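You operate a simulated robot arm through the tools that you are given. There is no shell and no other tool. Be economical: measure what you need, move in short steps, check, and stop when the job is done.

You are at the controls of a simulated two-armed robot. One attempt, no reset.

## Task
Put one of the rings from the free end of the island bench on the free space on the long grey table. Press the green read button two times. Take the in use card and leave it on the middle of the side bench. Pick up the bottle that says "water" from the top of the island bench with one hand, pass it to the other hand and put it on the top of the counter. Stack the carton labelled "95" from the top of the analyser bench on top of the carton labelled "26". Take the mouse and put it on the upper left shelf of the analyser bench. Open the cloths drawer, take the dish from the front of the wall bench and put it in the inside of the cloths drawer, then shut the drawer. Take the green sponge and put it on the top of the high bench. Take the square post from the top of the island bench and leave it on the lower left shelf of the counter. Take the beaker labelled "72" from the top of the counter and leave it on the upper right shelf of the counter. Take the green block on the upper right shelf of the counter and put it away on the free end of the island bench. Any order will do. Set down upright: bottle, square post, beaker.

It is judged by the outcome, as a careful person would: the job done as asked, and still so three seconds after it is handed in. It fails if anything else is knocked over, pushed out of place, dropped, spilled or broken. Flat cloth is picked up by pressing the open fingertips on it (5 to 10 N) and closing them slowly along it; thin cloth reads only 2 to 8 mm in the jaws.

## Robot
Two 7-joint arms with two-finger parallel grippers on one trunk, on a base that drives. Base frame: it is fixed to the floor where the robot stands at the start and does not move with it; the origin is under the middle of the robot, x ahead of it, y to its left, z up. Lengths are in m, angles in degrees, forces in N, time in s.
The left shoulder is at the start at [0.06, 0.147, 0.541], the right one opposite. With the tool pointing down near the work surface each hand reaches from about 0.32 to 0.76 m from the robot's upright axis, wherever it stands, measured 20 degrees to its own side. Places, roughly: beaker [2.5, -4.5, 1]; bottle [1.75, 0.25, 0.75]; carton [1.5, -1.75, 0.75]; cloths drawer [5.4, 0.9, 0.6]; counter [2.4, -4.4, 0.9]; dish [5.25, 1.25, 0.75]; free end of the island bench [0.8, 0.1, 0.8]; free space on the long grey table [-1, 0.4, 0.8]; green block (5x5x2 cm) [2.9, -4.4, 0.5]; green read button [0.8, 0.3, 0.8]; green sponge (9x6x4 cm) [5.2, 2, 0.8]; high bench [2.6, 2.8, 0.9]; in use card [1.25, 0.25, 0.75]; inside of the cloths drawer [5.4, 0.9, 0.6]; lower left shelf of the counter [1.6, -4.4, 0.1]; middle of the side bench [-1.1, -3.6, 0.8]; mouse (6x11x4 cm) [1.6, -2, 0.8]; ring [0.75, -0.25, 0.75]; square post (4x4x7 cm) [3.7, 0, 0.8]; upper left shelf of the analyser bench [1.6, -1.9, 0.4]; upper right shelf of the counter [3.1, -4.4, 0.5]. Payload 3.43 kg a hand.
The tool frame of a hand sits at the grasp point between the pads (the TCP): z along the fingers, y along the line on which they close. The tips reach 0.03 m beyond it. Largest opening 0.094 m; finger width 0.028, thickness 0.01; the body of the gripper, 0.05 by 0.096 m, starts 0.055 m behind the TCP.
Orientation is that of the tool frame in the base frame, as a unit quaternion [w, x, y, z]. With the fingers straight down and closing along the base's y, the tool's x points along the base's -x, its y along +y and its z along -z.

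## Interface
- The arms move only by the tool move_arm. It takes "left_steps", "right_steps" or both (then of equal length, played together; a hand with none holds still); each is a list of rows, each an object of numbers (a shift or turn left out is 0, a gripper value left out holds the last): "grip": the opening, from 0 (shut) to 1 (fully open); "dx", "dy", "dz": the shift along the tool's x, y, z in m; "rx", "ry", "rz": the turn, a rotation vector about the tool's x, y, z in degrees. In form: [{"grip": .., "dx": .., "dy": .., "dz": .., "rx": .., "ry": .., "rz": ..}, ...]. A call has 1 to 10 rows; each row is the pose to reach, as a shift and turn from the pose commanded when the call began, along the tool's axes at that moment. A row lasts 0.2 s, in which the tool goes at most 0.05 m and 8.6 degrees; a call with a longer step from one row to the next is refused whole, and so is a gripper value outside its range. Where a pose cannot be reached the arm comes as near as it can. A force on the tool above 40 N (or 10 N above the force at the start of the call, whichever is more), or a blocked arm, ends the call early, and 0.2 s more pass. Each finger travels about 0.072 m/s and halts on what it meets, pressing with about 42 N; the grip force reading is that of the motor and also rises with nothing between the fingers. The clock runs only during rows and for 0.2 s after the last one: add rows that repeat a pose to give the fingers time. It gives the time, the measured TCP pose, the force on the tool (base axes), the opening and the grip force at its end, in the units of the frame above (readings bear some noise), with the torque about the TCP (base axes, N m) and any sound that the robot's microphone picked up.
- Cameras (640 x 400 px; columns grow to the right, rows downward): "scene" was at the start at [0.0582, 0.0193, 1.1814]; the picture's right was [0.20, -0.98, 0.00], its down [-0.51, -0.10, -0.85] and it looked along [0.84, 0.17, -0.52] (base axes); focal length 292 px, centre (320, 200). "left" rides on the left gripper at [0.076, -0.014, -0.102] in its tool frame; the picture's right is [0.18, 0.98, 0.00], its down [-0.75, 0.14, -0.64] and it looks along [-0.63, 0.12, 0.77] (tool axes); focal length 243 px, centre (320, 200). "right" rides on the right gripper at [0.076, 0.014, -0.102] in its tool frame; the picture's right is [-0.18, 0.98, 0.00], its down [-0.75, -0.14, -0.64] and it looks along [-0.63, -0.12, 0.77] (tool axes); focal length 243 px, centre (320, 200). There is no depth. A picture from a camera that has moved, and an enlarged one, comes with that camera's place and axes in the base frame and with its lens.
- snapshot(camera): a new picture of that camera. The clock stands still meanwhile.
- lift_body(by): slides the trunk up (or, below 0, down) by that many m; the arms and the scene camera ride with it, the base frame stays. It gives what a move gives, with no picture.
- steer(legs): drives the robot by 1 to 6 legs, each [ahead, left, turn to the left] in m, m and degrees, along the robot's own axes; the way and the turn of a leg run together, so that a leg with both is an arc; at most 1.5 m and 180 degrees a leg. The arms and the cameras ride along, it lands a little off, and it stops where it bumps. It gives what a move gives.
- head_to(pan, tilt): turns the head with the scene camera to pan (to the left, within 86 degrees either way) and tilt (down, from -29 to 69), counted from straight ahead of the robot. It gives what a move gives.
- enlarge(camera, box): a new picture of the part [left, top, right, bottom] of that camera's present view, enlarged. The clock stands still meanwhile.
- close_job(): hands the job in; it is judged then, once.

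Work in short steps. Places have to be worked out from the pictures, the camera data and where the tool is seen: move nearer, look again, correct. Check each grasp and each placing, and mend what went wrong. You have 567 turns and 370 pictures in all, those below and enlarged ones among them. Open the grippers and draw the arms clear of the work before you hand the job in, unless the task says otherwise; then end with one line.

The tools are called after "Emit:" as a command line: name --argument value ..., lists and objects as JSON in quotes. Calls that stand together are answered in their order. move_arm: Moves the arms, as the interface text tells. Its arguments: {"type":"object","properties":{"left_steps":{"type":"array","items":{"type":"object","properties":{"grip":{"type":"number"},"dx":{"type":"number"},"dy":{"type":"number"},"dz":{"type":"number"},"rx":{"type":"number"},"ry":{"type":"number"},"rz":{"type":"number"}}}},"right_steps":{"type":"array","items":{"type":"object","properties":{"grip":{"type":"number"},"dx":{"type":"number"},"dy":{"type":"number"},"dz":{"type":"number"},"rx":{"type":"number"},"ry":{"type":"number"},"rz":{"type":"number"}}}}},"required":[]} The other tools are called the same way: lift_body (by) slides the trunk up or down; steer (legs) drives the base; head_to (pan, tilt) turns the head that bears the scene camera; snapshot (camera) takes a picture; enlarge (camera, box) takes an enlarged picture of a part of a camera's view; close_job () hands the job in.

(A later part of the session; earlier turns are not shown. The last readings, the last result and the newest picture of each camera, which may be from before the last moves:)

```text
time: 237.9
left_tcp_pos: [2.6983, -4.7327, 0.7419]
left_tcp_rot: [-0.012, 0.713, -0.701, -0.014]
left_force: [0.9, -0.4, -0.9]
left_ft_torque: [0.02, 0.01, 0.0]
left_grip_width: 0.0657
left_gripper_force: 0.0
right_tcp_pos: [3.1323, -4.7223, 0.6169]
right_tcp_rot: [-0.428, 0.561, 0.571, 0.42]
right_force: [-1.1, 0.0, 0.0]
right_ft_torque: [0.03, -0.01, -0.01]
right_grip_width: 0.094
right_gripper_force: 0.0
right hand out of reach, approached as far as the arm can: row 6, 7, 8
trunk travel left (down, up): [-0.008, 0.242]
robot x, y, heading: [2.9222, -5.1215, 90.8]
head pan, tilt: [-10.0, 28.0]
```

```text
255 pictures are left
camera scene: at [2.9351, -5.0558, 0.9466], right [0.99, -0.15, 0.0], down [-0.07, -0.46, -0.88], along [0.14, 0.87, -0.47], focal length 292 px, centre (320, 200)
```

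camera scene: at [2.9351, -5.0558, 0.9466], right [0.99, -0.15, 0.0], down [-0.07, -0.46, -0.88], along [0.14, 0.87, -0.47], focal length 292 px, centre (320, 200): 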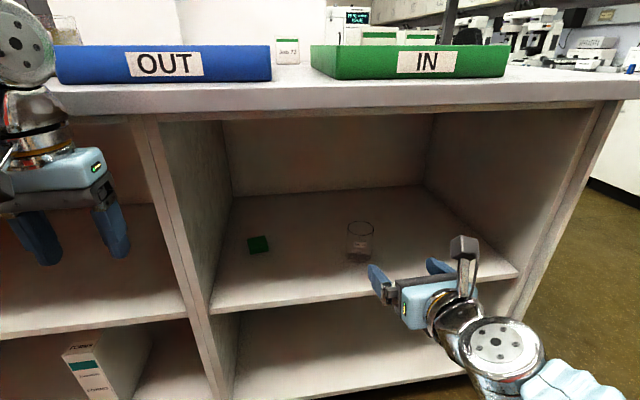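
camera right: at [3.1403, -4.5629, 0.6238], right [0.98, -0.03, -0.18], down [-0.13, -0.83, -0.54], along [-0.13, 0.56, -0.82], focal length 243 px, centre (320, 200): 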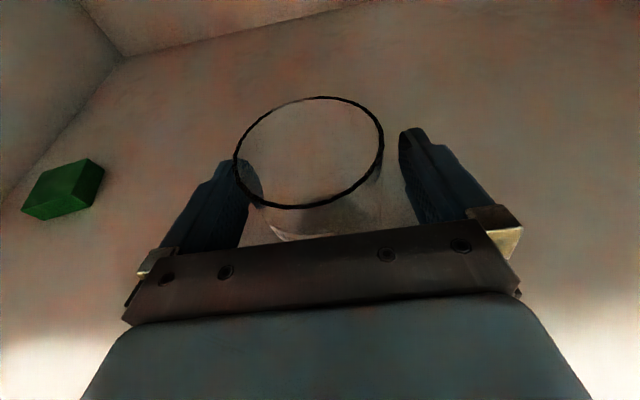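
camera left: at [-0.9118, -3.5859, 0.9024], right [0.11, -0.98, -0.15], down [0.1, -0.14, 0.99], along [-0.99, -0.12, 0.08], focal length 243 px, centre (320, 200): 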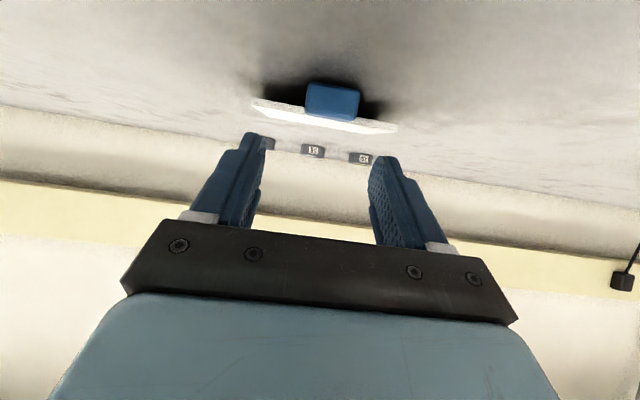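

Beaker stands on the shelf. Now the green block at ≈(2.87,-4.40): pull the left hand back, strafe left, and increase right-hand tilt to ~36°.

Emit:
move_arm --left_steps '[{"dx": 0.03}, {"dx": 0.06}, {"dx": 0.09}, {"dx": 0.09}]' --right_steps '[{"ry": -7}, {"ry": -14}, {"ry": -20}, {"ry": -20}]'

Emit:
steer --legs '[[0, 0.2, 0]]'

Emit:
snapshot --camera "right"

Emit:
snapshot --camera "scene"

```text
time: 238.9
left_tcp_pos: [2.6983, -4.823, 0.7388]
left_tcp_rot: [-0.014, 0.713, -0.701, -0.013]
left_force: [-0.1, -1.0, 0.6]
left_ft_torque: [-0.04, -0.01, 0.02]
left_grip_width: 0.0658
left_gripper_force: 0.1
right_tcp_pos: [3.1307, -4.7223, 0.6175]
right_tcp_rot: [-0.323, 0.624, 0.638, 0.315]
right_force: [-0.6, 0.3, 0.1]
right_ft_torque: [-0.02, -0.04, 0.01]
right_grip_width: 0.0939
right_gripper_force: 0.0
trunk travel left (down, up): [-0.008, 0.242]
robot x, y, heading: [2.9193, -5.1187, 91.0]
head pan, tilt: [-10.0, 28.0]
```

```text
time: 240.5
left_tcp_pos: [2.4985, -4.825, 0.7399]
left_tcp_rot: [-0.012, 0.712, -0.702, -0.013]
left_force: [0.0, -0.1, -0.1]
left_ft_torque: [-0.02, 0.0, -0.01]
left_grip_width: 0.066
left_gripper_force: 0.0
right_tcp_pos: [2.9307, -4.7278, 0.6172]
right_tcp_rot: [-0.323, 0.625, 0.636, 0.317]
right_force: [-0.5, -1.3, 0.1]
right_ft_torque: [0.01, -0.03, 0.01]
right_grip_width: 0.0938
right_gripper_force: 0.1
trunk travel left (down, up): [-0.008, 0.242]
robot x, y, heading: [2.7231, -5.1204, 90.7]
head pan, tilt: [-10.0, 28.0]
```

```text
254 pictures are left
camera right: at [2.9459, -4.7641, 0.7406], right [0.98, -0.09, -0.15], down [-0.13, -0.97, -0.23], along [-0.12, 0.24, -0.96], focal length 243 px, centre (320, 200)
```

right: 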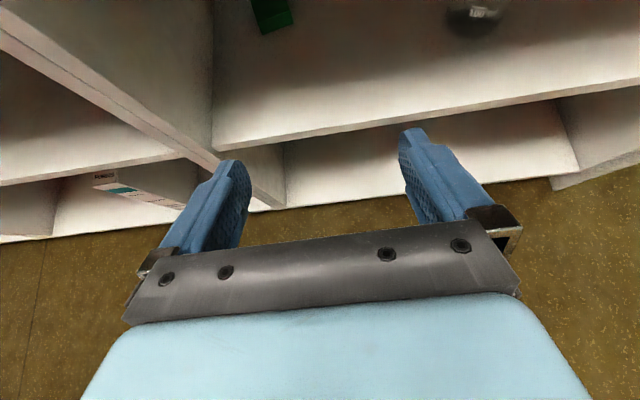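

```text
253 pictures are left
camera scene: at [2.7334, -5.0594, 0.9466], right [0.99, -0.16, 0.0], down [-0.07, -0.46, -0.88], along [0.14, 0.87, -0.47], focal length 292 px, centre (320, 200)
```

scene: 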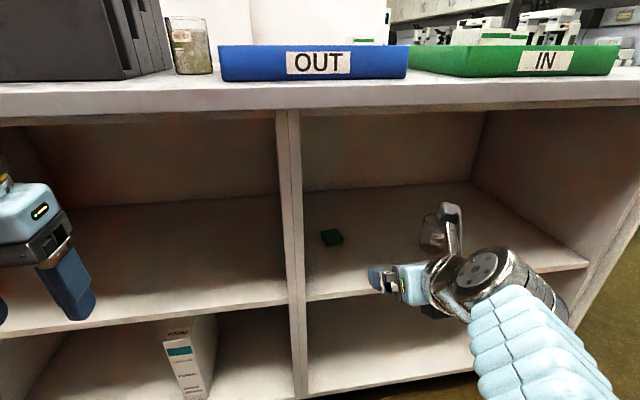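

Block centre ≈(2.871,-4.41). Move in above it at z≈0.56.

Emit:
move_arm --right_steps '[{"dz": 0.034, "dx": 0.016, "dy": -0.01, "grip": 0.8}, {"dz": 0.069, "dx": 0.032, "dy": -0.02}, {"dz": 0.103, "dx": 0.049, "dy": -0.03}, {"dz": 0.138, "dx": 0.065, "dy": -0.04}, {"dz": 0.172, "dx": 0.081, "dy": -0.05}, {"dz": 0.206, "dx": 0.097, "dy": -0.06}, {"dz": 0.24, "dx": 0.114, "dy": -0.06}, {"dz": 0.27, "dx": 0.13, "dy": -0.06}, {"dz": 0.275, "dx": 0.13, "dy": -0.06}]'

Emit:
snapshot --camera "right"

Emit:
snapshot --camera "scene"

```text
time: 242.5
left_tcp_pos: [2.498, -4.8268, 0.7405]
left_tcp_rot: [-0.013, 0.712, -0.702, -0.013]
left_force: [0.0, -0.2, 0.6]
left_ft_torque: [-0.04, 0.0, 0.01]
left_grip_width: 0.0656
left_gripper_force: 0.0
right_tcp_pos: [2.8639, -4.4299, 0.5605]
right_tcp_rot: [-0.323, 0.625, 0.636, 0.316]
right_force: [0.4, -0.6, 0.0]
right_ft_torque: [-0.03, 0.04, -0.02]
right_grip_width: 0.0753
right_gripper_force: 0.1
trunk travel left (down, up): [-0.008, 0.242]
robot x, y, heading: [2.7175, -5.1215, 91.0]
head pan, tilt: [-10.0, 28.0]
```

```text
252 pictures are left
camera right: at [2.8798, -4.4674, 0.6829], right [0.98, -0.09, -0.15], down [-0.13, -0.97, -0.23], along [-0.12, 0.24, -0.96], focal length 243 px, centre (320, 200)
```

right: 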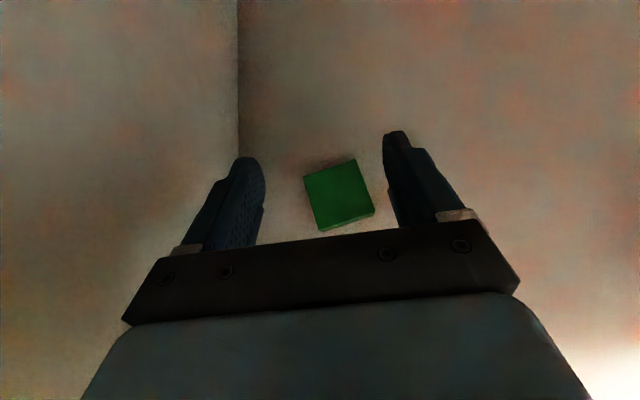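

```text
251 pictures are left
camera scene: at [2.7335, -5.0594, 0.9466], right [0.99, -0.16, 0.0], down [-0.07, -0.46, -0.88], along [0.14, 0.87, -0.47], focal length 292 px, centre (320, 200)
```

scene: 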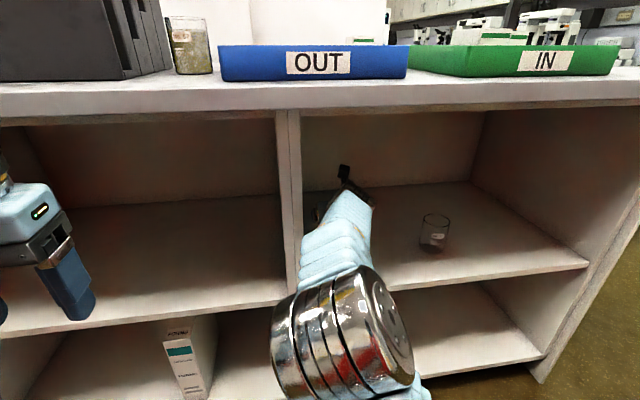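

Block is rotated ~15°. Yaw the hand to match, centre, and lower.

Emit:
move_arm --right_steps '[{"rx": 6, "rz": -4.4, "dy": 0.005, "dx": -0.008, "dz": 0.008}, {"rx": 12, "rz": -8.8, "dy": 0.01, "dx": -0.022, "dz": 0.02}, {"rx": 12, "rz": -8.8, "dy": 0.01, "dx": -0.022, "dz": 0.02}]'

Emit:
snapshot --camera "right"

```text
time: 243.3
left_tcp_pos: [2.4972, -4.8252, 0.7394]
left_tcp_rot: [-0.013, 0.711, -0.703, -0.012]
left_force: [0.7, -0.7, -1.1]
left_ft_torque: [-0.02, -0.04, 0.0]
left_grip_width: 0.0657
left_gripper_force: 0.1
right_tcp_pos: [2.875, -4.4264, 0.53]
right_tcp_rot: [-0.362, 0.537, 0.712, 0.273]
right_force: [-0.3, 0.5, 1.4]
right_ft_torque: [-0.02, 0.04, -0.04]
right_grip_width: 0.0751
right_gripper_force: 0.0
trunk travel left (down, up): [-0.008, 0.242]
robot x, y, heading: [2.7176, -5.1224, 91.0]
head pan, tilt: [-10.0, 28.0]
```

```text
250 pictures are left
camera right: at [2.8997, -4.4587, 0.6532], right [0.97, 0.16, -0.15], down [0.13, -0.96, -0.23], along [-0.18, 0.2, -0.96], focal length 243 px, centre (320, 200)
```

right: 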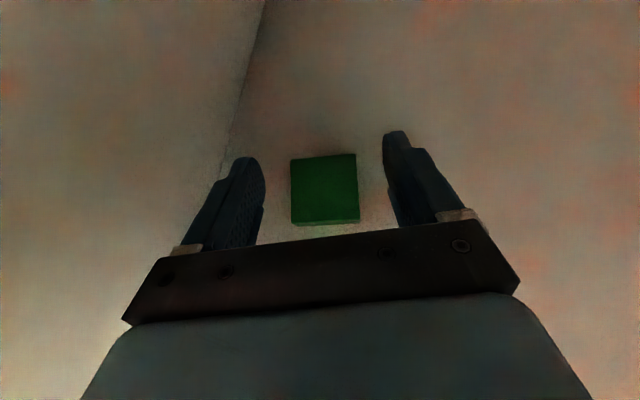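

Aligned. Lower to the shelf and close.

Emit:
move_arm --right_steps '[{"dz": 0.009, "dx": -0.0125}, {"dz": 0.018, "dx": -0.025}, {"dz": 0.018, "dx": -0.025}]'

Emit:
move_arm --right_steps '[{"grip": 0.65}, {"grip": 0.5}, {"grip": 0.4}, {"grip": 0.35}, {"grip": 0.35}]'

Emit:
snapshot --camera "right"

```text
time: 244.1
left_tcp_pos: [2.4977, -4.8258, 0.7412]
left_tcp_rot: [-0.013, 0.712, -0.702, -0.013]
left_force: [0.2, -0.1, 0.0]
left_ft_torque: [0.01, 0.01, -0.03]
left_grip_width: 0.0658
left_gripper_force: 0.1
right_tcp_pos: [2.8755, -4.427, 0.4997]
right_tcp_rot: [-0.361, 0.538, 0.712, 0.272]
right_force: [-0.5, -0.5, 0.6]
right_ft_torque: [0.05, -0.05, -0.01]
right_grip_width: 0.0754
right_gripper_force: 0.0
trunk travel left (down, up): [-0.008, 0.242]
robot x, y, heading: [2.7154, -5.1196, 90.9]
head pan, tilt: [-10.0, 28.0]
```

```text
time: 245.3
left_tcp_pos: [2.4984, -4.826, 0.7403]
left_tcp_rot: [-0.012, 0.712, -0.702, -0.013]
left_force: [0.3, 0.3, -0.4]
left_ft_torque: [0.0, -0.02, 0.01]
left_grip_width: 0.0658
left_gripper_force: 0.0
right_tcp_pos: [2.8762, -4.4282, 0.4986]
right_tcp_rot: [-0.361, 0.538, 0.711, 0.273]
right_force: [0.0, 0.2, -0.4]
right_ft_torque: [-0.01, -0.01, -0.01]
right_grip_width: 0.0512
right_gripper_force: 41.6
trunk travel left (down, up): [-0.008, 0.242]
robot x, y, heading: [2.718, -5.1234, 90.7]
head pan, tilt: [-10.0, 28.0]
```

```text
249 pictures are left
camera right: at [2.9006, -4.459, 0.6224], right [0.98, 0.16, -0.15], down [0.13, -0.97, -0.23], along [-0.18, 0.2, -0.96], focal length 243 px, centre (320, 200)
```

right: 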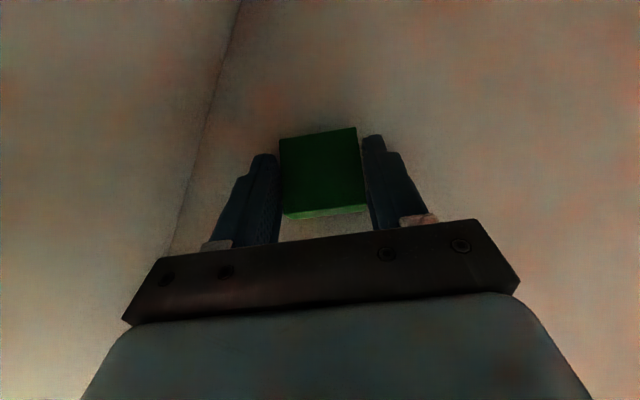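

Block gripped (51 mm). Raise 4 cm and drive straight back.

Emit:
move_arm --right_steps '[{"dz": -0.012, "dx": 0.016}, {"dz": -0.024, "dx": 0.032}, {"dz": -0.024, "dx": 0.032}]'

Emit:
steer --legs '[[-0.4, 0, 0]]'

Emit:
snapshot --camera "scene"

Emit:
snapshot --camera "right"

```text
time: 246.1
left_tcp_pos: [2.4977, -4.8262, 0.7393]
left_tcp_rot: [-0.013, 0.712, -0.702, -0.013]
left_force: [-0.5, 0.5, -0.1]
left_ft_torque: [0.02, 0.0, 0.03]
left_grip_width: 0.066
left_gripper_force: 0.0
right_tcp_pos: [2.8743, -4.4265, 0.5402]
right_tcp_rot: [-0.361, 0.538, 0.712, 0.272]
right_force: [0.2, 0.3, -1.2]
right_ft_torque: [-0.02, 0.01, 0.02]
right_grip_width: 0.0514
right_gripper_force: 41.7
trunk travel left (down, up): [-0.008, 0.242]
robot x, y, heading: [2.7159, -5.1216, 90.9]
head pan, tilt: [-10.0, 28.0]
```

```text
time: 248.5
left_tcp_pos: [2.5035, -5.2182, 0.7409]
left_tcp_rot: [-0.012, 0.713, -0.701, -0.013]
left_force: [0.6, 0.0, -0.2]
left_ft_torque: [0.0, 0.02, -0.01]
left_grip_width: 0.0658
left_gripper_force: 0.1
right_tcp_pos: [2.8799, -4.8167, 0.5394]
right_tcp_rot: [-0.361, 0.537, 0.712, 0.272]
right_force: [-0.2, 0.4, -0.4]
right_ft_torque: [-0.02, 0.02, -0.02]
right_grip_width: 0.0513
right_gripper_force: 41.8
trunk travel left (down, up): [-0.008, 0.242]
robot x, y, heading: [2.7271, -5.5154, 91.0]
head pan, tilt: [-10.0, 28.0]
```

```text
248 pictures are left
camera scene: at [2.7403, -5.4516, 0.9466], right [0.99, -0.15, 0.0], down [-0.07, -0.46, -0.88], along [0.14, 0.87, -0.47], focal length 292 px, centre (320, 200)
```

scene: 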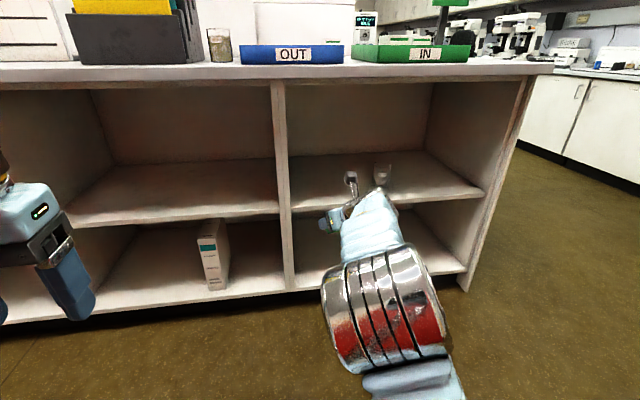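

```text
247 pictures are left
camera right: at [2.9038, -4.8503, 0.6621], right [0.97, 0.17, -0.15], down [0.13, -0.96, -0.23], along [-0.18, 0.2, -0.96], focal length 243 px, centre (320, 200)
```

right: 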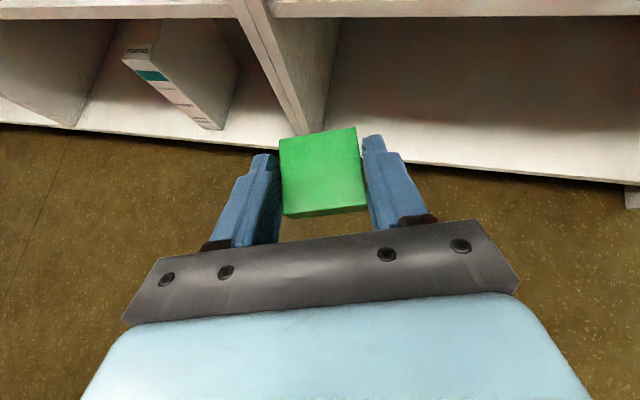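

Block held. Raise the trunk and tuck the right arm for driving.

Emit:
lift_body --by 0.24

Emit:
move_arm --right_steps '[{"dz": -0.033, "dx": -0.024, "dy": -0.011}, {"dz": -0.066, "dx": -0.048, "dy": -0.022}, {"dz": -0.099, "dx": -0.072, "dy": -0.033}, {"dz": -0.132, "dx": -0.096, "dy": -0.044}, {"dz": -0.165, "dx": -0.12, "dy": -0.055}, {"dz": -0.195, "dx": -0.142, "dy": -0.065}, {"dz": -0.215, "dx": -0.115, "dy": -0.065}, {"dz": -0.235, "dx": -0.088, "dy": -0.065}]'

Emit:
head_to --pan -45 --tilt 20

Emit:
snapshot --camera "scene"

```text
time: 251.0
left_tcp_pos: [2.5047, -5.2183, 0.9792]
left_tcp_rot: [-0.012, 0.713, -0.701, -0.013]
left_force: [0.1, -0.7, -0.3]
left_ft_torque: [-0.02, -0.01, 0.01]
left_grip_width: 0.066
left_gripper_force: 0.0
right_tcp_pos: [2.8795, -4.8178, 0.7796]
right_tcp_rot: [-0.362, 0.536, 0.713, 0.271]
right_force: [-0.5, -0.5, -1.9]
right_ft_torque: [-0.01, -0.01, 0.0]
right_grip_width: 0.0517
right_gripper_force: 42.7
trunk travel left (down, up): [-0.248, 0.002]
robot x, y, heading: [2.726, -5.5141, 90.9]
head pan, tilt: [-10.0, 28.0]
```

```text
time: 252.8
left_tcp_pos: [2.5036, -5.2181, 0.9786]
left_tcp_rot: [-0.013, 0.713, -0.701, -0.013]
left_force: [-0.1, 0.3, -0.5]
left_ft_torque: [0.01, -0.01, -0.01]
left_grip_width: 0.066
left_gripper_force: 0.1
right_tcp_pos: [2.8835, -5.0673, 0.8466]
right_tcp_rot: [-0.361, 0.538, 0.712, 0.271]
right_force: [-0.2, 0.5, -0.2]
right_ft_torque: [-0.05, -0.02, 0.01]
right_grip_width: 0.0515
right_gripper_force: 42.2
trunk travel left (down, up): [-0.248, 0.002]
robot x, y, heading: [2.7254, -5.5128, 91.2]
head pan, tilt: [-10.0, 28.0]
```

```text
time: 253.8
left_tcp_pos: [2.5048, -5.2187, 0.9801]
left_tcp_rot: [-0.012, 0.713, -0.701, -0.012]
left_force: [-0.1, 0.6, 0.3]
left_ft_torque: [0.0, -0.02, 0.01]
left_grip_width: 0.066
left_gripper_force: 0.1
right_tcp_pos: [2.8834, -5.0678, 0.8472]
right_tcp_rot: [-0.362, 0.536, 0.713, 0.271]
right_force: [0.2, 0.4, -1.2]
right_ft_torque: [-0.02, 0.01, -0.03]
right_grip_width: 0.0513
right_gripper_force: 41.7
trunk travel left (down, up): [-0.248, 0.002]
robot x, y, heading: [2.7235, -5.5119, 90.8]
head pan, tilt: [-45.0, 20.0]
```

```text
246 pictures are left
camera scene: at [2.7907, -5.4746, 1.1994], right [0.72, -0.69, 0.0], down [-0.24, -0.25, -0.94], along [0.65, 0.68, -0.34], focal length 292 px, centre (320, 200)
```

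scene: 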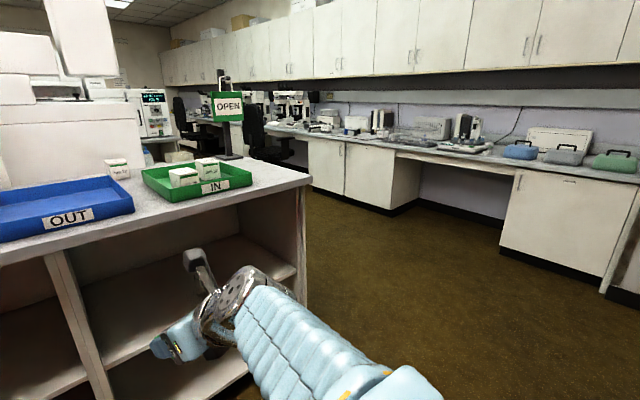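

East aisle looks open. Strafe right to x≈4.25 and go north, looking ahead.

Emit:
steer --legs '[[0, -1.5, 0], [1.5, 0, 0]]'

Emit:
head_to --pan 0 --tilt 20

Emit:
snapshot --camera "scene"

```text
time: 268.3
left_tcp_pos: [3.9696, -3.6939, 0.9796]
left_tcp_rot: [-0.013, 0.718, -0.696, -0.012]
left_force: [-0.8, 0.0, 0.8]
left_ft_torque: [0.03, -0.01, -0.01]
left_grip_width: 0.0655
left_gripper_force: 0.0
right_tcp_pos: [4.3457, -3.5366, 0.8474]
right_tcp_rot: [-0.364, 0.531, 0.717, 0.268]
right_force: [0.1, 0.1, -1.4]
right_ft_torque: [-0.03, 0.01, -0.02]
right_grip_width: 0.0514
right_gripper_force: 41.7
trunk travel left (down, up): [-0.248, 0.002]
robot x, y, heading: [4.1978, -3.988, 92.1]
head pan, tilt: [-45.0, 20.0]
```

```text
time: 269.5
left_tcp_pos: [3.9702, -3.693, 0.9803]
left_tcp_rot: [-0.012, 0.718, -0.696, -0.013]
left_force: [-0.7, -0.4, -0.2]
left_ft_torque: [0.01, 0.01, 0.0]
left_grip_width: 0.0656
left_gripper_force: 0.0
right_tcp_pos: [4.3457, -3.5356, 0.8465]
right_tcp_rot: [-0.364, 0.531, 0.716, 0.269]
right_force: [0.7, 0.4, -1.0]
right_ft_torque: [-0.01, -0.01, -0.01]
right_grip_width: 0.0514
right_gripper_force: 42.0
trunk travel left (down, up): [-0.248, 0.002]
robot x, y, heading: [4.1947, -3.9824, 92.0]
head pan, tilt: [0.0, 20.0]
```

```text
245 pictures are left
camera scene: at [4.1933, -3.9196, 1.1995], right [1.0, 0.03, 0.0], down [0.01, -0.34, -0.94], along [-0.03, 0.94, -0.34], focal length 292 px, centre (320, 200)
```

scene: 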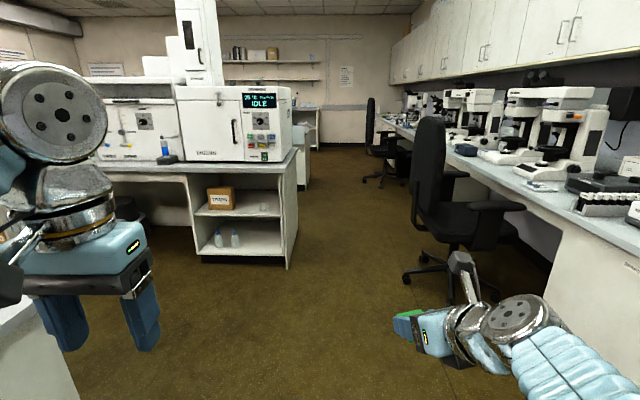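

East aisle is narrow at the chair. I'll instead use the aisle in front of the analyser bench (its open shelves face me) and do those tasks now.

Emit:
steer --legs '[[1.1, 0.15, -2], [0, 1.2, 0]]'

Emit:
head_to --pan 40 --tilt 20

Emit:
snapshot --camera "scene"

```text
time: 280.8
left_tcp_pos: [2.593, -2.6202, 0.9802]
left_tcp_rot: [-0.012, 0.712, -0.701, -0.013]
left_force: [-0.5, -0.1, 0.2]
left_ft_torque: [-0.05, 0.02, 0.01]
left_grip_width: 0.0658
left_gripper_force: 0.0
right_tcp_pos: [2.9722, -2.4689, 0.8483]
right_tcp_rot: [-0.361, 0.537, 0.712, 0.272]
right_force: [0.3, -0.1, -0.4]
right_ft_torque: [-0.01, 0.02, 0.03]
right_grip_width: 0.0514
right_gripper_force: 42.7
trunk travel left (down, up): [-0.248, 0.002]
robot x, y, heading: [2.817, -2.9163, 91.1]
head pan, tilt: [0.0, 20.0]
```

```text
time: 281.9
left_tcp_pos: [2.5939, -2.6199, 0.98]
left_tcp_rot: [-0.013, 0.712, -0.702, -0.012]
left_force: [0.0, 0.1, -0.6]
left_ft_torque: [-0.03, 0.0, 0.02]
left_grip_width: 0.0655
left_gripper_force: 0.0
right_tcp_pos: [2.9729, -2.4703, 0.848]
right_tcp_rot: [-0.362, 0.537, 0.712, 0.271]
right_force: [-0.7, -0.7, -1.6]
right_ft_torque: [-0.01, 0.0, 0.0]
right_grip_width: 0.0514
right_gripper_force: 42.2
trunk travel left (down, up): [-0.248, 0.002]
robot x, y, heading: [2.811, -2.9144, 91.1]
head pan, tilt: [40.0, 20.0]
```

```text
244 pictures are left
camera scene: at [2.7538, -2.8729, 1.1995], right [0.75, 0.66, 0.0], down [0.22, -0.26, -0.94], along [-0.62, 0.71, -0.34], focal length 292 px, centre (320, 200)
```

scene: 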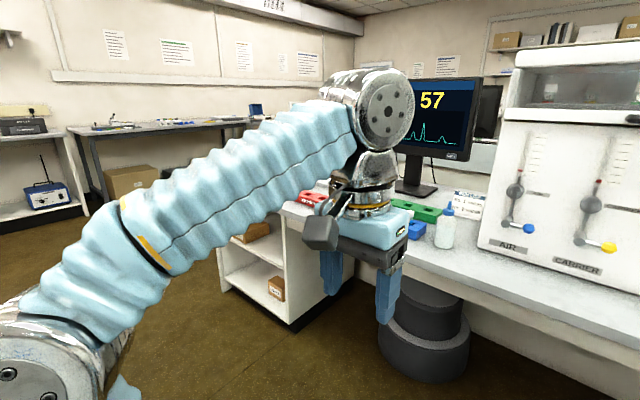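

Continue left to face the bench's left end.

Emit:
steer --legs '[[0, 1.1, 0]]'

Emit:
head_to --pan 0 --tilt 30

Emit:
snapshot --camera "scene"

```text
time: 287.5
left_tcp_pos: [1.4897, -2.6604, 0.9795]
left_tcp_rot: [-0.012, 0.722, -0.692, -0.013]
left_force: [0.9, 0.0, -0.5]
left_ft_torque: [-0.03, 0.02, -0.02]
left_grip_width: 0.0661
left_gripper_force: 0.1
right_tcp_pos: [1.8646, -2.5, 0.8466]
right_tcp_rot: [-0.365, 0.528, 0.719, 0.268]
right_force: [0.2, -0.3, 0.0]
right_ft_torque: [-0.02, -0.01, -0.01]
right_grip_width: 0.0512
right_gripper_force: 41.8
trunk travel left (down, up): [-0.248, 0.002]
robot x, y, heading: [1.7194, -2.9499, 92.2]
head pan, tilt: [40.0, 20.0]
```

```text
time: 288.6
left_tcp_pos: [1.4894, -2.6602, 0.9801]
left_tcp_rot: [-0.013, 0.721, -0.693, -0.013]
left_force: [-0.9, 0.0, -0.1]
left_ft_torque: [0.02, 0.0, -0.02]
left_grip_width: 0.0659
left_gripper_force: 0.0
right_tcp_pos: [1.8646, -2.499, 0.8466]
right_tcp_rot: [-0.364, 0.528, 0.719, 0.267]
right_force: [-0.3, -0.5, -0.6]
right_ft_torque: [-0.02, -0.01, 0.02]
right_grip_width: 0.0515
right_gripper_force: 41.9
trunk travel left (down, up): [-0.248, 0.002]
robot x, y, heading: [1.7174, -2.9507, 92.4]
head pan, tilt: [0.0, 30.0]
```

```text
243 pictures are left
camera scene: at [1.7156, -2.8872, 1.1834], right [1.0, 0.04, 0.0], down [0.02, -0.5, -0.87], along [-0.04, 0.87, -0.5], focal length 292 px, centre (320, 200)
```

scene: 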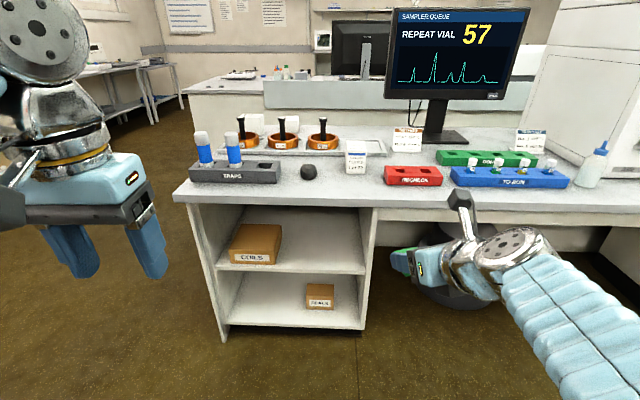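

Enlarge the bench top.

Emit:
enlarge --camera "scene" --box '[180, 100, 390, 210]'

Emit:
enlarge --camera "scene" --box '[370, 100, 620, 230]'

```text
3.05 times, centred on (285, 155) of scene
camera zoom: at [1.7156, -2.8872, 1.1834], right [1.0, 0.04, 0.0], down [0.02, -0.5, -0.87], along [-0.04, 0.87, -0.5], focal length 891 px, centre (427, 337)
```

zoom: 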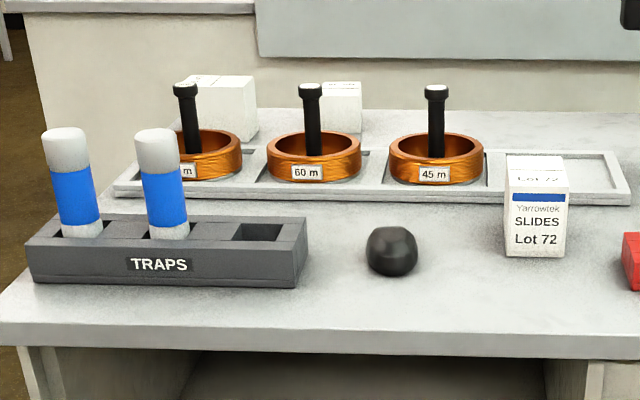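

```text
2.56 times, centred on (495, 165) of scene
camera zoom: at [1.7156, -2.8872, 1.1834], right [1.0, 0.04, 0.0], down [0.02, -0.5, -0.87], along [-0.04, 0.87, -0.5], focal length 748 px, centre (-128, 290)
```

zoom: 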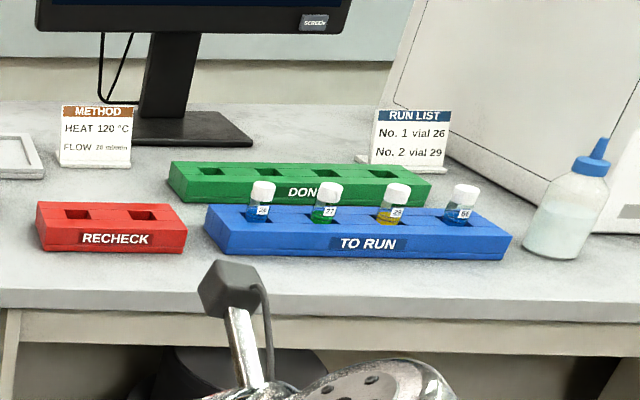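

Lot 72 is in front; two more cartons stand behind the coils (handle from the north side later). The mouse is at ≈(1.63,-1.98). Re-orient the left hand to point forward with camera up (as I did with the right).

Emit:
move_arm --left_steps '[{"rx": 5.9, "rz": -5.9}, {"rx": 11.8, "rz": -11.8}, {"rx": 17.7, "rz": -17.7}, {"rx": 23.6, "rz": -23.6}, {"rx": 29.5, "rz": -29.5}, {"rx": 35.4, "rz": -35.4}, {"rx": 41.3, "rz": -41.3}, {"rx": 47.2, "rz": -47.2}, {"rx": 53.1, "rz": -53.1}, {"rx": 59, "rz": -59}]'

Emit:
move_arm --left_steps '[{"rx": 5.9, "rz": -5.9}, {"rx": 11.8, "rz": -11.8}, {"rx": 17.7, "rz": -17.7}, {"rx": 23.6, "rz": -23.6}, {"rx": 29.5, "rz": -29.5}, {"rx": 35.4, "rz": -35.4}, {"rx": 41.3, "rz": -41.3}, {"rx": 47.2, "rz": -47.2}, {"rx": 53.1, "rz": -53.1}, {"rx": 59, "rz": -59}]'

Emit:
snapshot --camera "scene"

```text
time: 290.8
left_tcp_pos: [1.4901, -2.6603, 0.9801]
left_tcp_rot: [-0.355, 0.858, -0.183, 0.323]
left_force: [-1.1, 0.7, 0.2]
left_ft_torque: [-0.02, 0.0, -0.01]
left_grip_width: 0.0659
left_gripper_force: 0.0
right_tcp_pos: [1.8654, -2.4994, 0.8467]
right_tcp_rot: [-0.365, 0.528, 0.718, 0.267]
right_force: [0.4, -0.1, -1.2]
right_ft_torque: [-0.01, -0.01, -0.03]
right_grip_width: 0.0513
right_gripper_force: 42.5
trunk travel left (down, up): [-0.248, 0.002]
robot x, y, heading: [1.7233, -2.9477, 92.5]
head pan, tilt: [0.0, 30.0]
```

```text
time: 293.0
left_tcp_pos: [1.4887, -2.6591, 0.98]
left_tcp_rot: [-0.517, 0.559, 0.42, 0.494]
left_force: [-0.4, -0.4, -0.4]
left_ft_torque: [-0.02, -0.01, -0.02]
left_grip_width: 0.0658
left_gripper_force: 0.1
right_tcp_pos: [1.8642, -2.5017, 0.847]
right_tcp_rot: [-0.365, 0.528, 0.719, 0.267]
right_force: [0.3, 0.2, -0.6]
right_ft_torque: [0.02, -0.01, -0.04]
right_grip_width: 0.0513
right_gripper_force: 41.7
trunk travel left (down, up): [-0.248, 0.002]
robot x, y, heading: [1.7152, -2.9498, 92.6]
head pan, tilt: [0.0, 30.0]
```

```text
240 pictures are left
camera scene: at [1.7156, -2.8872, 1.1834], right [1.0, 0.04, 0.0], down [0.02, -0.5, -0.87], along [-0.04, 0.87, -0.5], focal length 292 px, centre (320, 200)
```

scene: 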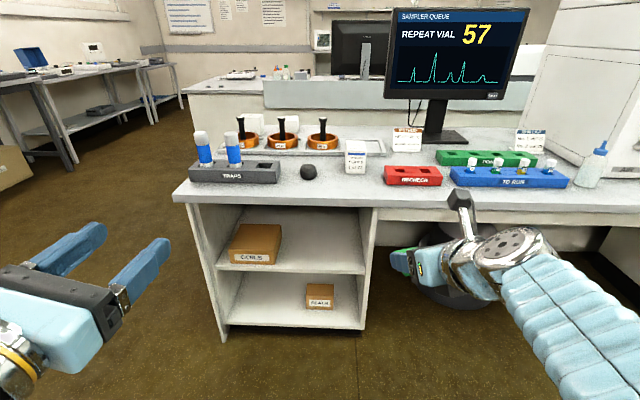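

Good. Finish the left orientation (with 40° down tilt), raise the right hand, and square the base up.

Emit:
move_arm --left_steps '[{"rx": 4.6, "rz": -4.6}, {"rx": 9.2, "rz": -9.2}, {"rx": 9.2, "rz": -9.2}]' --right_steps '[{"dz": -0.025, "dx": 0.03}, {"dz": -0.05, "dx": 0.06}, {"dz": -0.07, "dx": 0.095}]'

Emit:
move_arm --left_steps '[{"ry": -8}, {"ry": -16}, {"ry": -24}, {"ry": -32}, {"ry": -40}, {"ry": -40}]'

Emit:
steer --legs '[[0, 0, -2.5], [0.25, -0.06, 0]]'

Emit:
snapshot --camera "left"

Emit:
snapshot --camera "scene"

```text
time: 293.8
left_tcp_pos: [1.4892, -2.6606, 0.9809]
left_tcp_rot: [0.52, -0.48, -0.501, -0.498]
left_force: [-0.2, 0.6, -0.4]
left_ft_torque: [-0.04, 0.04, 0.02]
left_grip_width: 0.066
left_gripper_force: 0.1
right_tcp_pos: [1.8639, -2.501, 0.9666]
right_tcp_rot: [-0.366, 0.528, 0.718, 0.267]
right_force: [-0.1, 0.3, -1.3]
right_ft_torque: [-0.05, 0.0, -0.02]
right_grip_width: 0.0514
right_gripper_force: 42.5
trunk travel left (down, up): [-0.248, 0.002]
robot x, y, heading: [1.718, -2.9478, 92.5]
head pan, tilt: [0.0, 30.0]
```

```text
time: 295.2
left_tcp_pos: [1.4889, -2.6603, 0.9798]
left_tcp_rot: [-0.316, 0.623, 0.648, 0.303]
left_force: [0.1, 0.7, 0.1]
left_ft_torque: [0.0, -0.07, 0.0]
left_grip_width: 0.0661
left_gripper_force: 0.0
right_tcp_pos: [1.8637, -2.5004, 0.9658]
right_tcp_rot: [-0.364, 0.529, 0.718, 0.268]
right_force: [0.8, 0.4, -1.8]
right_ft_torque: [0.0, -0.03, 0.03]
right_grip_width: 0.0512
right_gripper_force: 42.2
trunk travel left (down, up): [-0.248, 0.002]
robot x, y, heading: [1.7216, -2.9488, 92.5]
head pan, tilt: [0.0, 30.0]
```

```text
time: 297.4
left_tcp_pos: [1.5616, -2.4005, 0.9814]
left_tcp_rot: [-0.31, 0.637, 0.634, 0.311]
left_force: [-0.1, 0.3, -0.3]
left_ft_torque: [0.01, 0.01, -0.01]
left_grip_width: 0.0659
left_gripper_force: 0.1
right_tcp_pos: [1.9413, -2.2582, 0.9656]
right_tcp_rot: [-0.36, 0.543, 0.707, 0.276]
right_force: [-0.1, 0.5, -0.4]
right_ft_torque: [-0.02, -0.01, -0.03]
right_grip_width: 0.0512
right_gripper_force: 41.8
trunk travel left (down, up): [-0.248, 0.002]
robot x, y, heading: [1.7775, -2.7002, 90.1]
head pan, tilt: [0.0, 30.0]
```

```text
239 pictures are left
camera left: at [1.5473, -2.4353, 1.1039], right [0.98, 0.11, 0.14], down [0.14, -0.97, -0.2], along [0.12, 0.22, -0.97], focal length 243 px, centre (320, 200)
```

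left: 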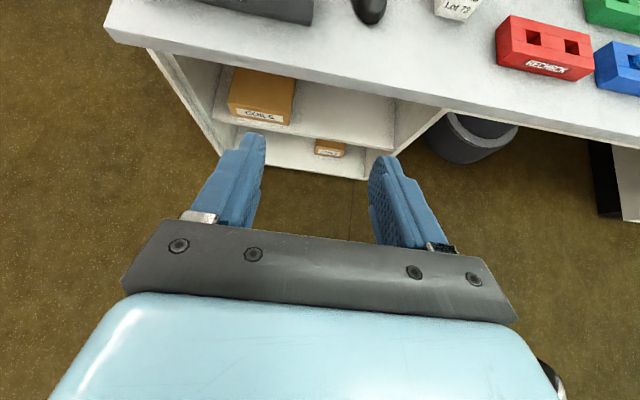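

```text
238 pictures are left
camera scene: at [1.7779, -2.6371, 1.1834], right [1.0, 0.0, 0.0], down [0.0, -0.5, -0.87], along [0.0, 0.87, -0.5], focal length 292 px, centre (320, 200)
```

scene: 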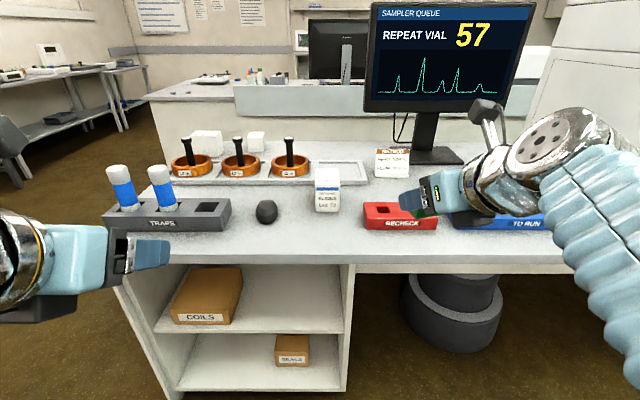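

Mouse centre ≈(1.639,-1.98). Drive 0.12 closer and move the left hand above it.

Emit:
steer --legs '[[0.12, 0, 0]]'

Emit:
move_arm --left_steps '[{"dz": 0.035, "dx": 0.012, "dy": 0.01, "grip": 1}, {"dz": 0.07, "dx": 0.025, "dy": 0.02}, {"dz": 0.105, "dx": 0.037, "dy": 0.03}, {"dz": 0.14, "dx": 0.05, "dy": 0.04}, {"dz": 0.175, "dx": 0.062, "dy": 0.05}, {"dz": 0.21, "dx": 0.075, "dy": 0.06}, {"dz": 0.245, "dx": 0.087, "dy": 0.07}, {"dz": 0.27, "dx": 0.095, "dy": 0.077}, {"dz": 0.27, "dx": 0.095, "dy": 0.077}]'

Emit:
snapshot --camera "left"

Emit:
snapshot --camera "scene"

```text
time: 298.7
left_tcp_pos: [1.5612, -2.2778, 0.9797]
left_tcp_rot: [-0.312, 0.635, 0.635, 0.309]
left_force: [-0.4, 0.2, -0.2]
left_ft_torque: [0.02, 0.0, 0.02]
left_grip_width: 0.0658
left_gripper_force: 0.1
right_tcp_pos: [1.9407, -2.1329, 0.966]
right_tcp_rot: [-0.359, 0.543, 0.708, 0.274]
right_force: [0.1, -0.8, -1.4]
right_ft_torque: [0.02, 0.0, -0.02]
right_grip_width: 0.0514
right_gripper_force: 41.9
trunk travel left (down, up): [-0.248, 0.002]
robot x, y, heading: [1.7789, -2.5763, 89.9]
head pan, tilt: [0.0, 30.0]
```

```text
time: 299.7
left_tcp_pos: [1.6525, -2.1625, 0.9554]
left_tcp_rot: [-0.302, 0.671, 0.58, 0.349]
left_force: [-0.4, -0.2, 0.4]
left_ft_torque: [-0.01, 0.0, -0.02]
left_grip_width: 0.0942
left_gripper_force: 0.2
right_tcp_pos: [1.9408, -2.1326, 0.9659]
right_tcp_rot: [-0.36, 0.542, 0.708, 0.275]
right_force: [0.4, -0.7, -0.4]
right_ft_torque: [-0.05, -0.01, -0.03]
right_grip_width: 0.0516
right_gripper_force: 41.5
trunk travel left (down, up): [-0.248, 0.002]
robot x, y, heading: [1.7781, -2.5797, 90.2]
head pan, tilt: [0.0, 30.0]
stopped in row 5 (left hand): the arm was blocked; the commanded pose is now the measured one
```

```text
237 pictures are left
camera left: at [1.6319, -2.2015, 1.0773], right [0.99, -0.04, 0.15], down [0.0, -0.97, -0.25], along [0.16, 0.25, -0.96], focal length 243 px, centre (320, 200)
```

left: 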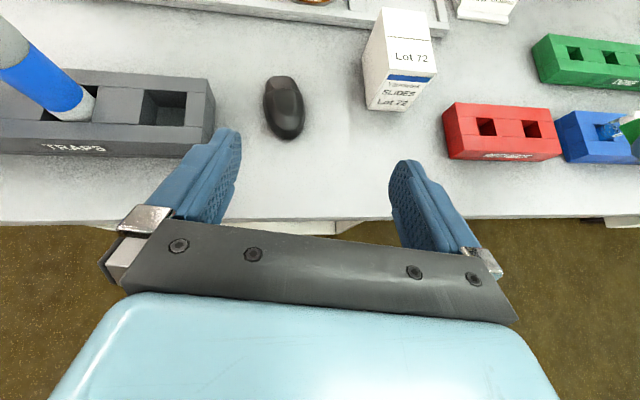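

```text
236 pictures are left
camera scene: at [1.7773, -2.5134, 1.1834], right [1.0, 0.0, 0.0], down [0.0, -0.5, -0.87], along [0.0, 0.87, -0.5], focal length 292 px, centre (320, 200)
```

scene: 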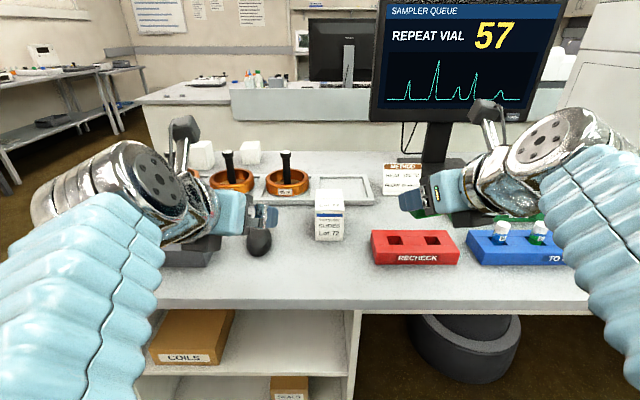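

Left arm got blocked (probably a joint limit) with a slight yaw, nothing touched. Try continuing gently toward the mouse.

Emit:
move_arm --left_steps '[{"dz": 0.03, "dx": 0.01, "dy": -0.006}, {"dz": 0.06, "dx": 0.02, "dy": -0.012}, {"dz": 0.09, "dx": 0.02, "dy": -0.018}, {"dz": 0.09, "dx": 0.02, "dy": -0.018}]'

Emit:
snapshot --camera "scene"

```text
time: 300.7
left_tcp_pos: [1.6474, -2.0747, 0.9209]
left_tcp_rot: [-0.301, 0.672, 0.579, 0.35]
left_force: [-0.3, -0.1, -0.7]
left_ft_torque: [-0.01, -0.02, 0.01]
left_grip_width: 0.094
left_gripper_force: 0.1
right_tcp_pos: [1.9419, -2.132, 0.9663]
right_tcp_rot: [-0.359, 0.543, 0.708, 0.275]
right_force: [0.4, -0.3, -1.2]
right_ft_torque: [0.0, 0.03, -0.01]
right_grip_width: 0.0513
right_gripper_force: 42.2
trunk travel left (down, up): [-0.248, 0.002]
robot x, y, heading: [1.7744, -2.5747, 90.4]
head pan, tilt: [0.0, 30.0]
```

```text
235 pictures are left
camera scene: at [1.7774, -2.5129, 1.1834], right [1.0, 0.0, 0.0], down [0.0, -0.5, -0.87], along [0.0, 0.87, -0.5], focal length 292 px, centre (320, 200)
```

scene: 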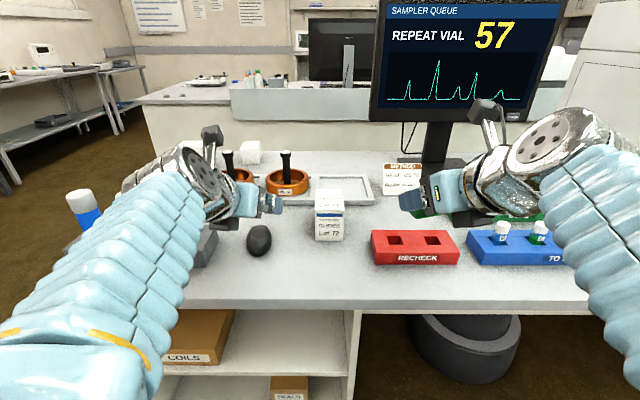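

Emit:
snapshot --camera "left"

```text
234 pictures are left
camera left: at [1.6271, -2.113, 1.0425], right [0.99, -0.04, 0.15], down [0.0, -0.97, -0.25], along [0.16, 0.25, -0.96], focal length 243 px, centre (320, 200)
```

left: 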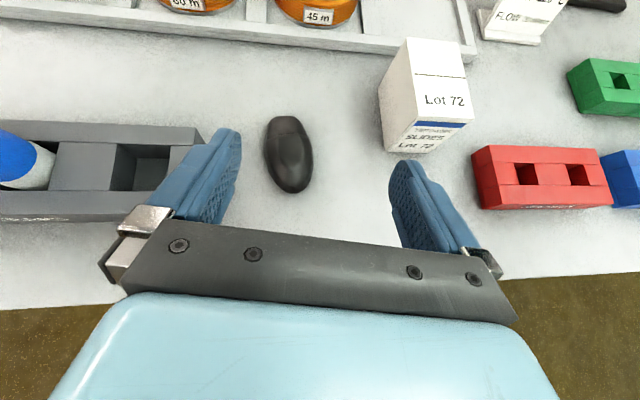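

Mouse centre ≈(1.636,-1.99). Correct yaw by 10° and move above it.

Emit:
move_arm --left_steps '[{"dz": 0.03, "dx": -0.001, "dy": -0.007, "rx": 2.7, "rz": -1.9}, {"dz": 0.065, "dx": -0.003, "dy": -0.014, "rx": 5.5, "rz": -3.8}, {"dz": 0.098, "dx": -0.005, "dy": -0.021, "rx": 8.2, "rz": -5.7}, {"dz": 0.098, "dx": -0.005, "dy": -0.021, "rx": 8.2, "rz": -5.7}]'

Emit:
snapshot --camera "left"

```text
time: 301.7
left_tcp_pos: [1.6388, -1.9982, 0.86]
left_tcp_rot: [-0.331, 0.619, 0.635, 0.323]
left_force: [0.5, 1.0, -0.1]
left_ft_torque: [0.04, 0.03, 0.02]
left_grip_width: 0.0939
left_gripper_force: 0.0
right_tcp_pos: [1.9417, -2.1323, 0.9651]
right_tcp_rot: [-0.36, 0.542, 0.708, 0.275]
right_force: [0.6, 0.7, -1.0]
right_ft_torque: [0.0, -0.02, -0.01]
right_grip_width: 0.0517
right_gripper_force: 41.9
trunk travel left (down, up): [-0.248, 0.002]
robot x, y, heading: [1.7775, -2.5775, 90.3]
head pan, tilt: [0.0, 30.0]
```

```text
233 pictures are left
camera left: at [1.6258, -2.0387, 0.9807], right [0.98, 0.13, 0.15], down [0.17, -0.95, -0.25], along [0.11, 0.27, -0.96], focal length 243 px, centre (320, 200)
```

left: 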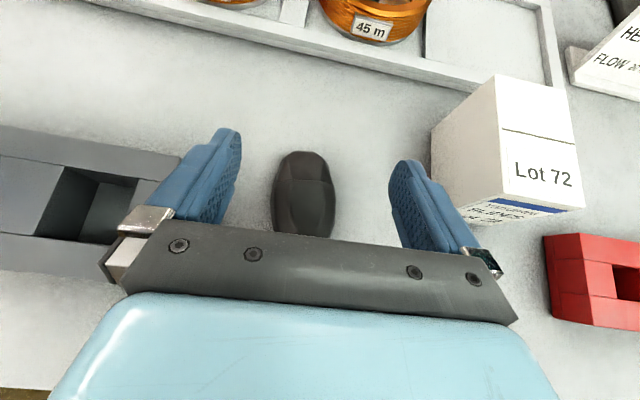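

Lower around the mouse, then close.

Emit:
move_arm --left_steps '[{"dz": 0.014, "dx": -0.014, "dy": -0.005, "grip": 0.88}, {"dz": 0.028, "dx": -0.029, "dy": -0.005}, {"dz": 0.04, "dx": -0.041, "dy": -0.005}, {"dz": 0.04, "dx": -0.041, "dy": -0.005}]'

Emit:
snapshot --camera "left"

```text
time: 302.7
left_tcp_pos: [1.6328, -1.9874, 0.8027]
left_tcp_rot: [-0.331, 0.619, 0.635, 0.322]
left_force: [0.1, 0.8, 0.7]
left_ft_torque: [0.02, 0.0, 0.01]
left_grip_width: 0.0829
left_gripper_force: 0.1
right_tcp_pos: [1.9421, -2.132, 0.9659]
right_tcp_rot: [-0.36, 0.542, 0.708, 0.275]
right_force: [0.6, -0.5, -1.3]
right_ft_torque: [-0.03, -0.03, -0.01]
right_grip_width: 0.0514
right_gripper_force: 42.0
trunk travel left (down, up): [-0.248, 0.002]
robot x, y, heading: [1.7777, -2.5744, 90.0]
head pan, tilt: [0.0, 30.0]
```

```text
232 pictures are left
camera left: at [1.6203, -2.0287, 0.9253], right [0.98, 0.13, 0.15], down [0.17, -0.95, -0.25], along [0.11, 0.27, -0.96], focal length 243 px, centre (320, 200)
```

left: 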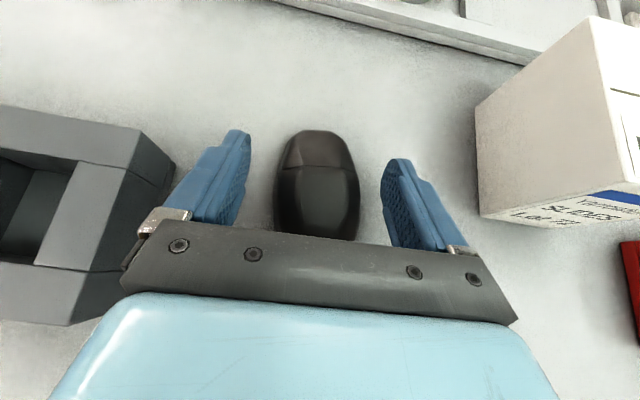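

Lower 4 mm more and close.

Emit:
move_arm --left_steps '[{"dz": 0.003, "dx": -0.003}, {"dz": 0.003, "dx": -0.003, "grip": 0.7}, {"dz": 0.003, "dx": -0.003, "grip": 0.6}, {"dz": 0.003, "dx": -0.003, "grip": 0.5}, {"dz": 0.003, "dx": -0.003, "grip": 0.45}, {"dz": 0.003, "dx": -0.003, "grip": 0.45}]'

Emit:
move_arm --left_steps '[{"dz": -0.02, "dx": 0.025}, {"dz": -0.04, "dx": 0.05}, {"dz": -0.06, "dx": 0.075}, {"dz": -0.06, "dx": 0.075}]'

Emit:
snapshot --camera "left"

```text
time: 304.1
left_tcp_pos: [1.6343, -1.9853, 0.7999]
left_tcp_rot: [-0.331, 0.62, 0.634, 0.324]
left_force: [0.0, 0.0, 1.1]
left_ft_torque: [0.05, 0.02, 0.02]
left_grip_width: 0.0553
left_gripper_force: 42.1
right_tcp_pos: [1.9407, -2.1325, 0.9661]
right_tcp_rot: [-0.359, 0.542, 0.708, 0.274]
right_force: [0.2, -0.6, -1.1]
right_ft_torque: [-0.02, 0.0, 0.04]
right_grip_width: 0.0514
right_gripper_force: 41.5
trunk travel left (down, up): [-0.248, 0.002]
robot x, y, heading: [1.7779, -2.5778, 90.2]
head pan, tilt: [0.0, 30.0]
```

```text
time: 305.1
left_tcp_pos: [1.6317, -1.9923, 0.8957]
left_tcp_rot: [-0.332, 0.618, 0.635, 0.322]
left_force: [0.8, -0.1, -1.0]
left_ft_torque: [0.02, 0.03, 0.0]
left_grip_width: 0.0552
left_gripper_force: 42.3
right_tcp_pos: [1.9411, -2.1325, 0.9662]
right_tcp_rot: [-0.359, 0.543, 0.707, 0.275]
right_force: [0.4, 0.7, -0.7]
right_ft_torque: [0.01, -0.02, -0.03]
right_grip_width: 0.0516
right_gripper_force: 42.3
trunk travel left (down, up): [-0.248, 0.002]
robot x, y, heading: [1.7783, -2.5755, 90.5]
head pan, tilt: [0.0, 30.0]
```

```text
231 pictures are left
camera left: at [1.6191, -2.0331, 1.0174], right [0.98, 0.13, 0.15], down [0.17, -0.95, -0.25], along [0.11, 0.27, -0.96], focal length 243 px, centre (320, 200)
```

left: 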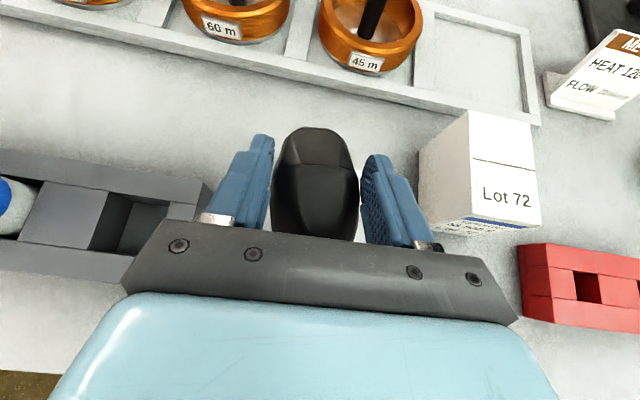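

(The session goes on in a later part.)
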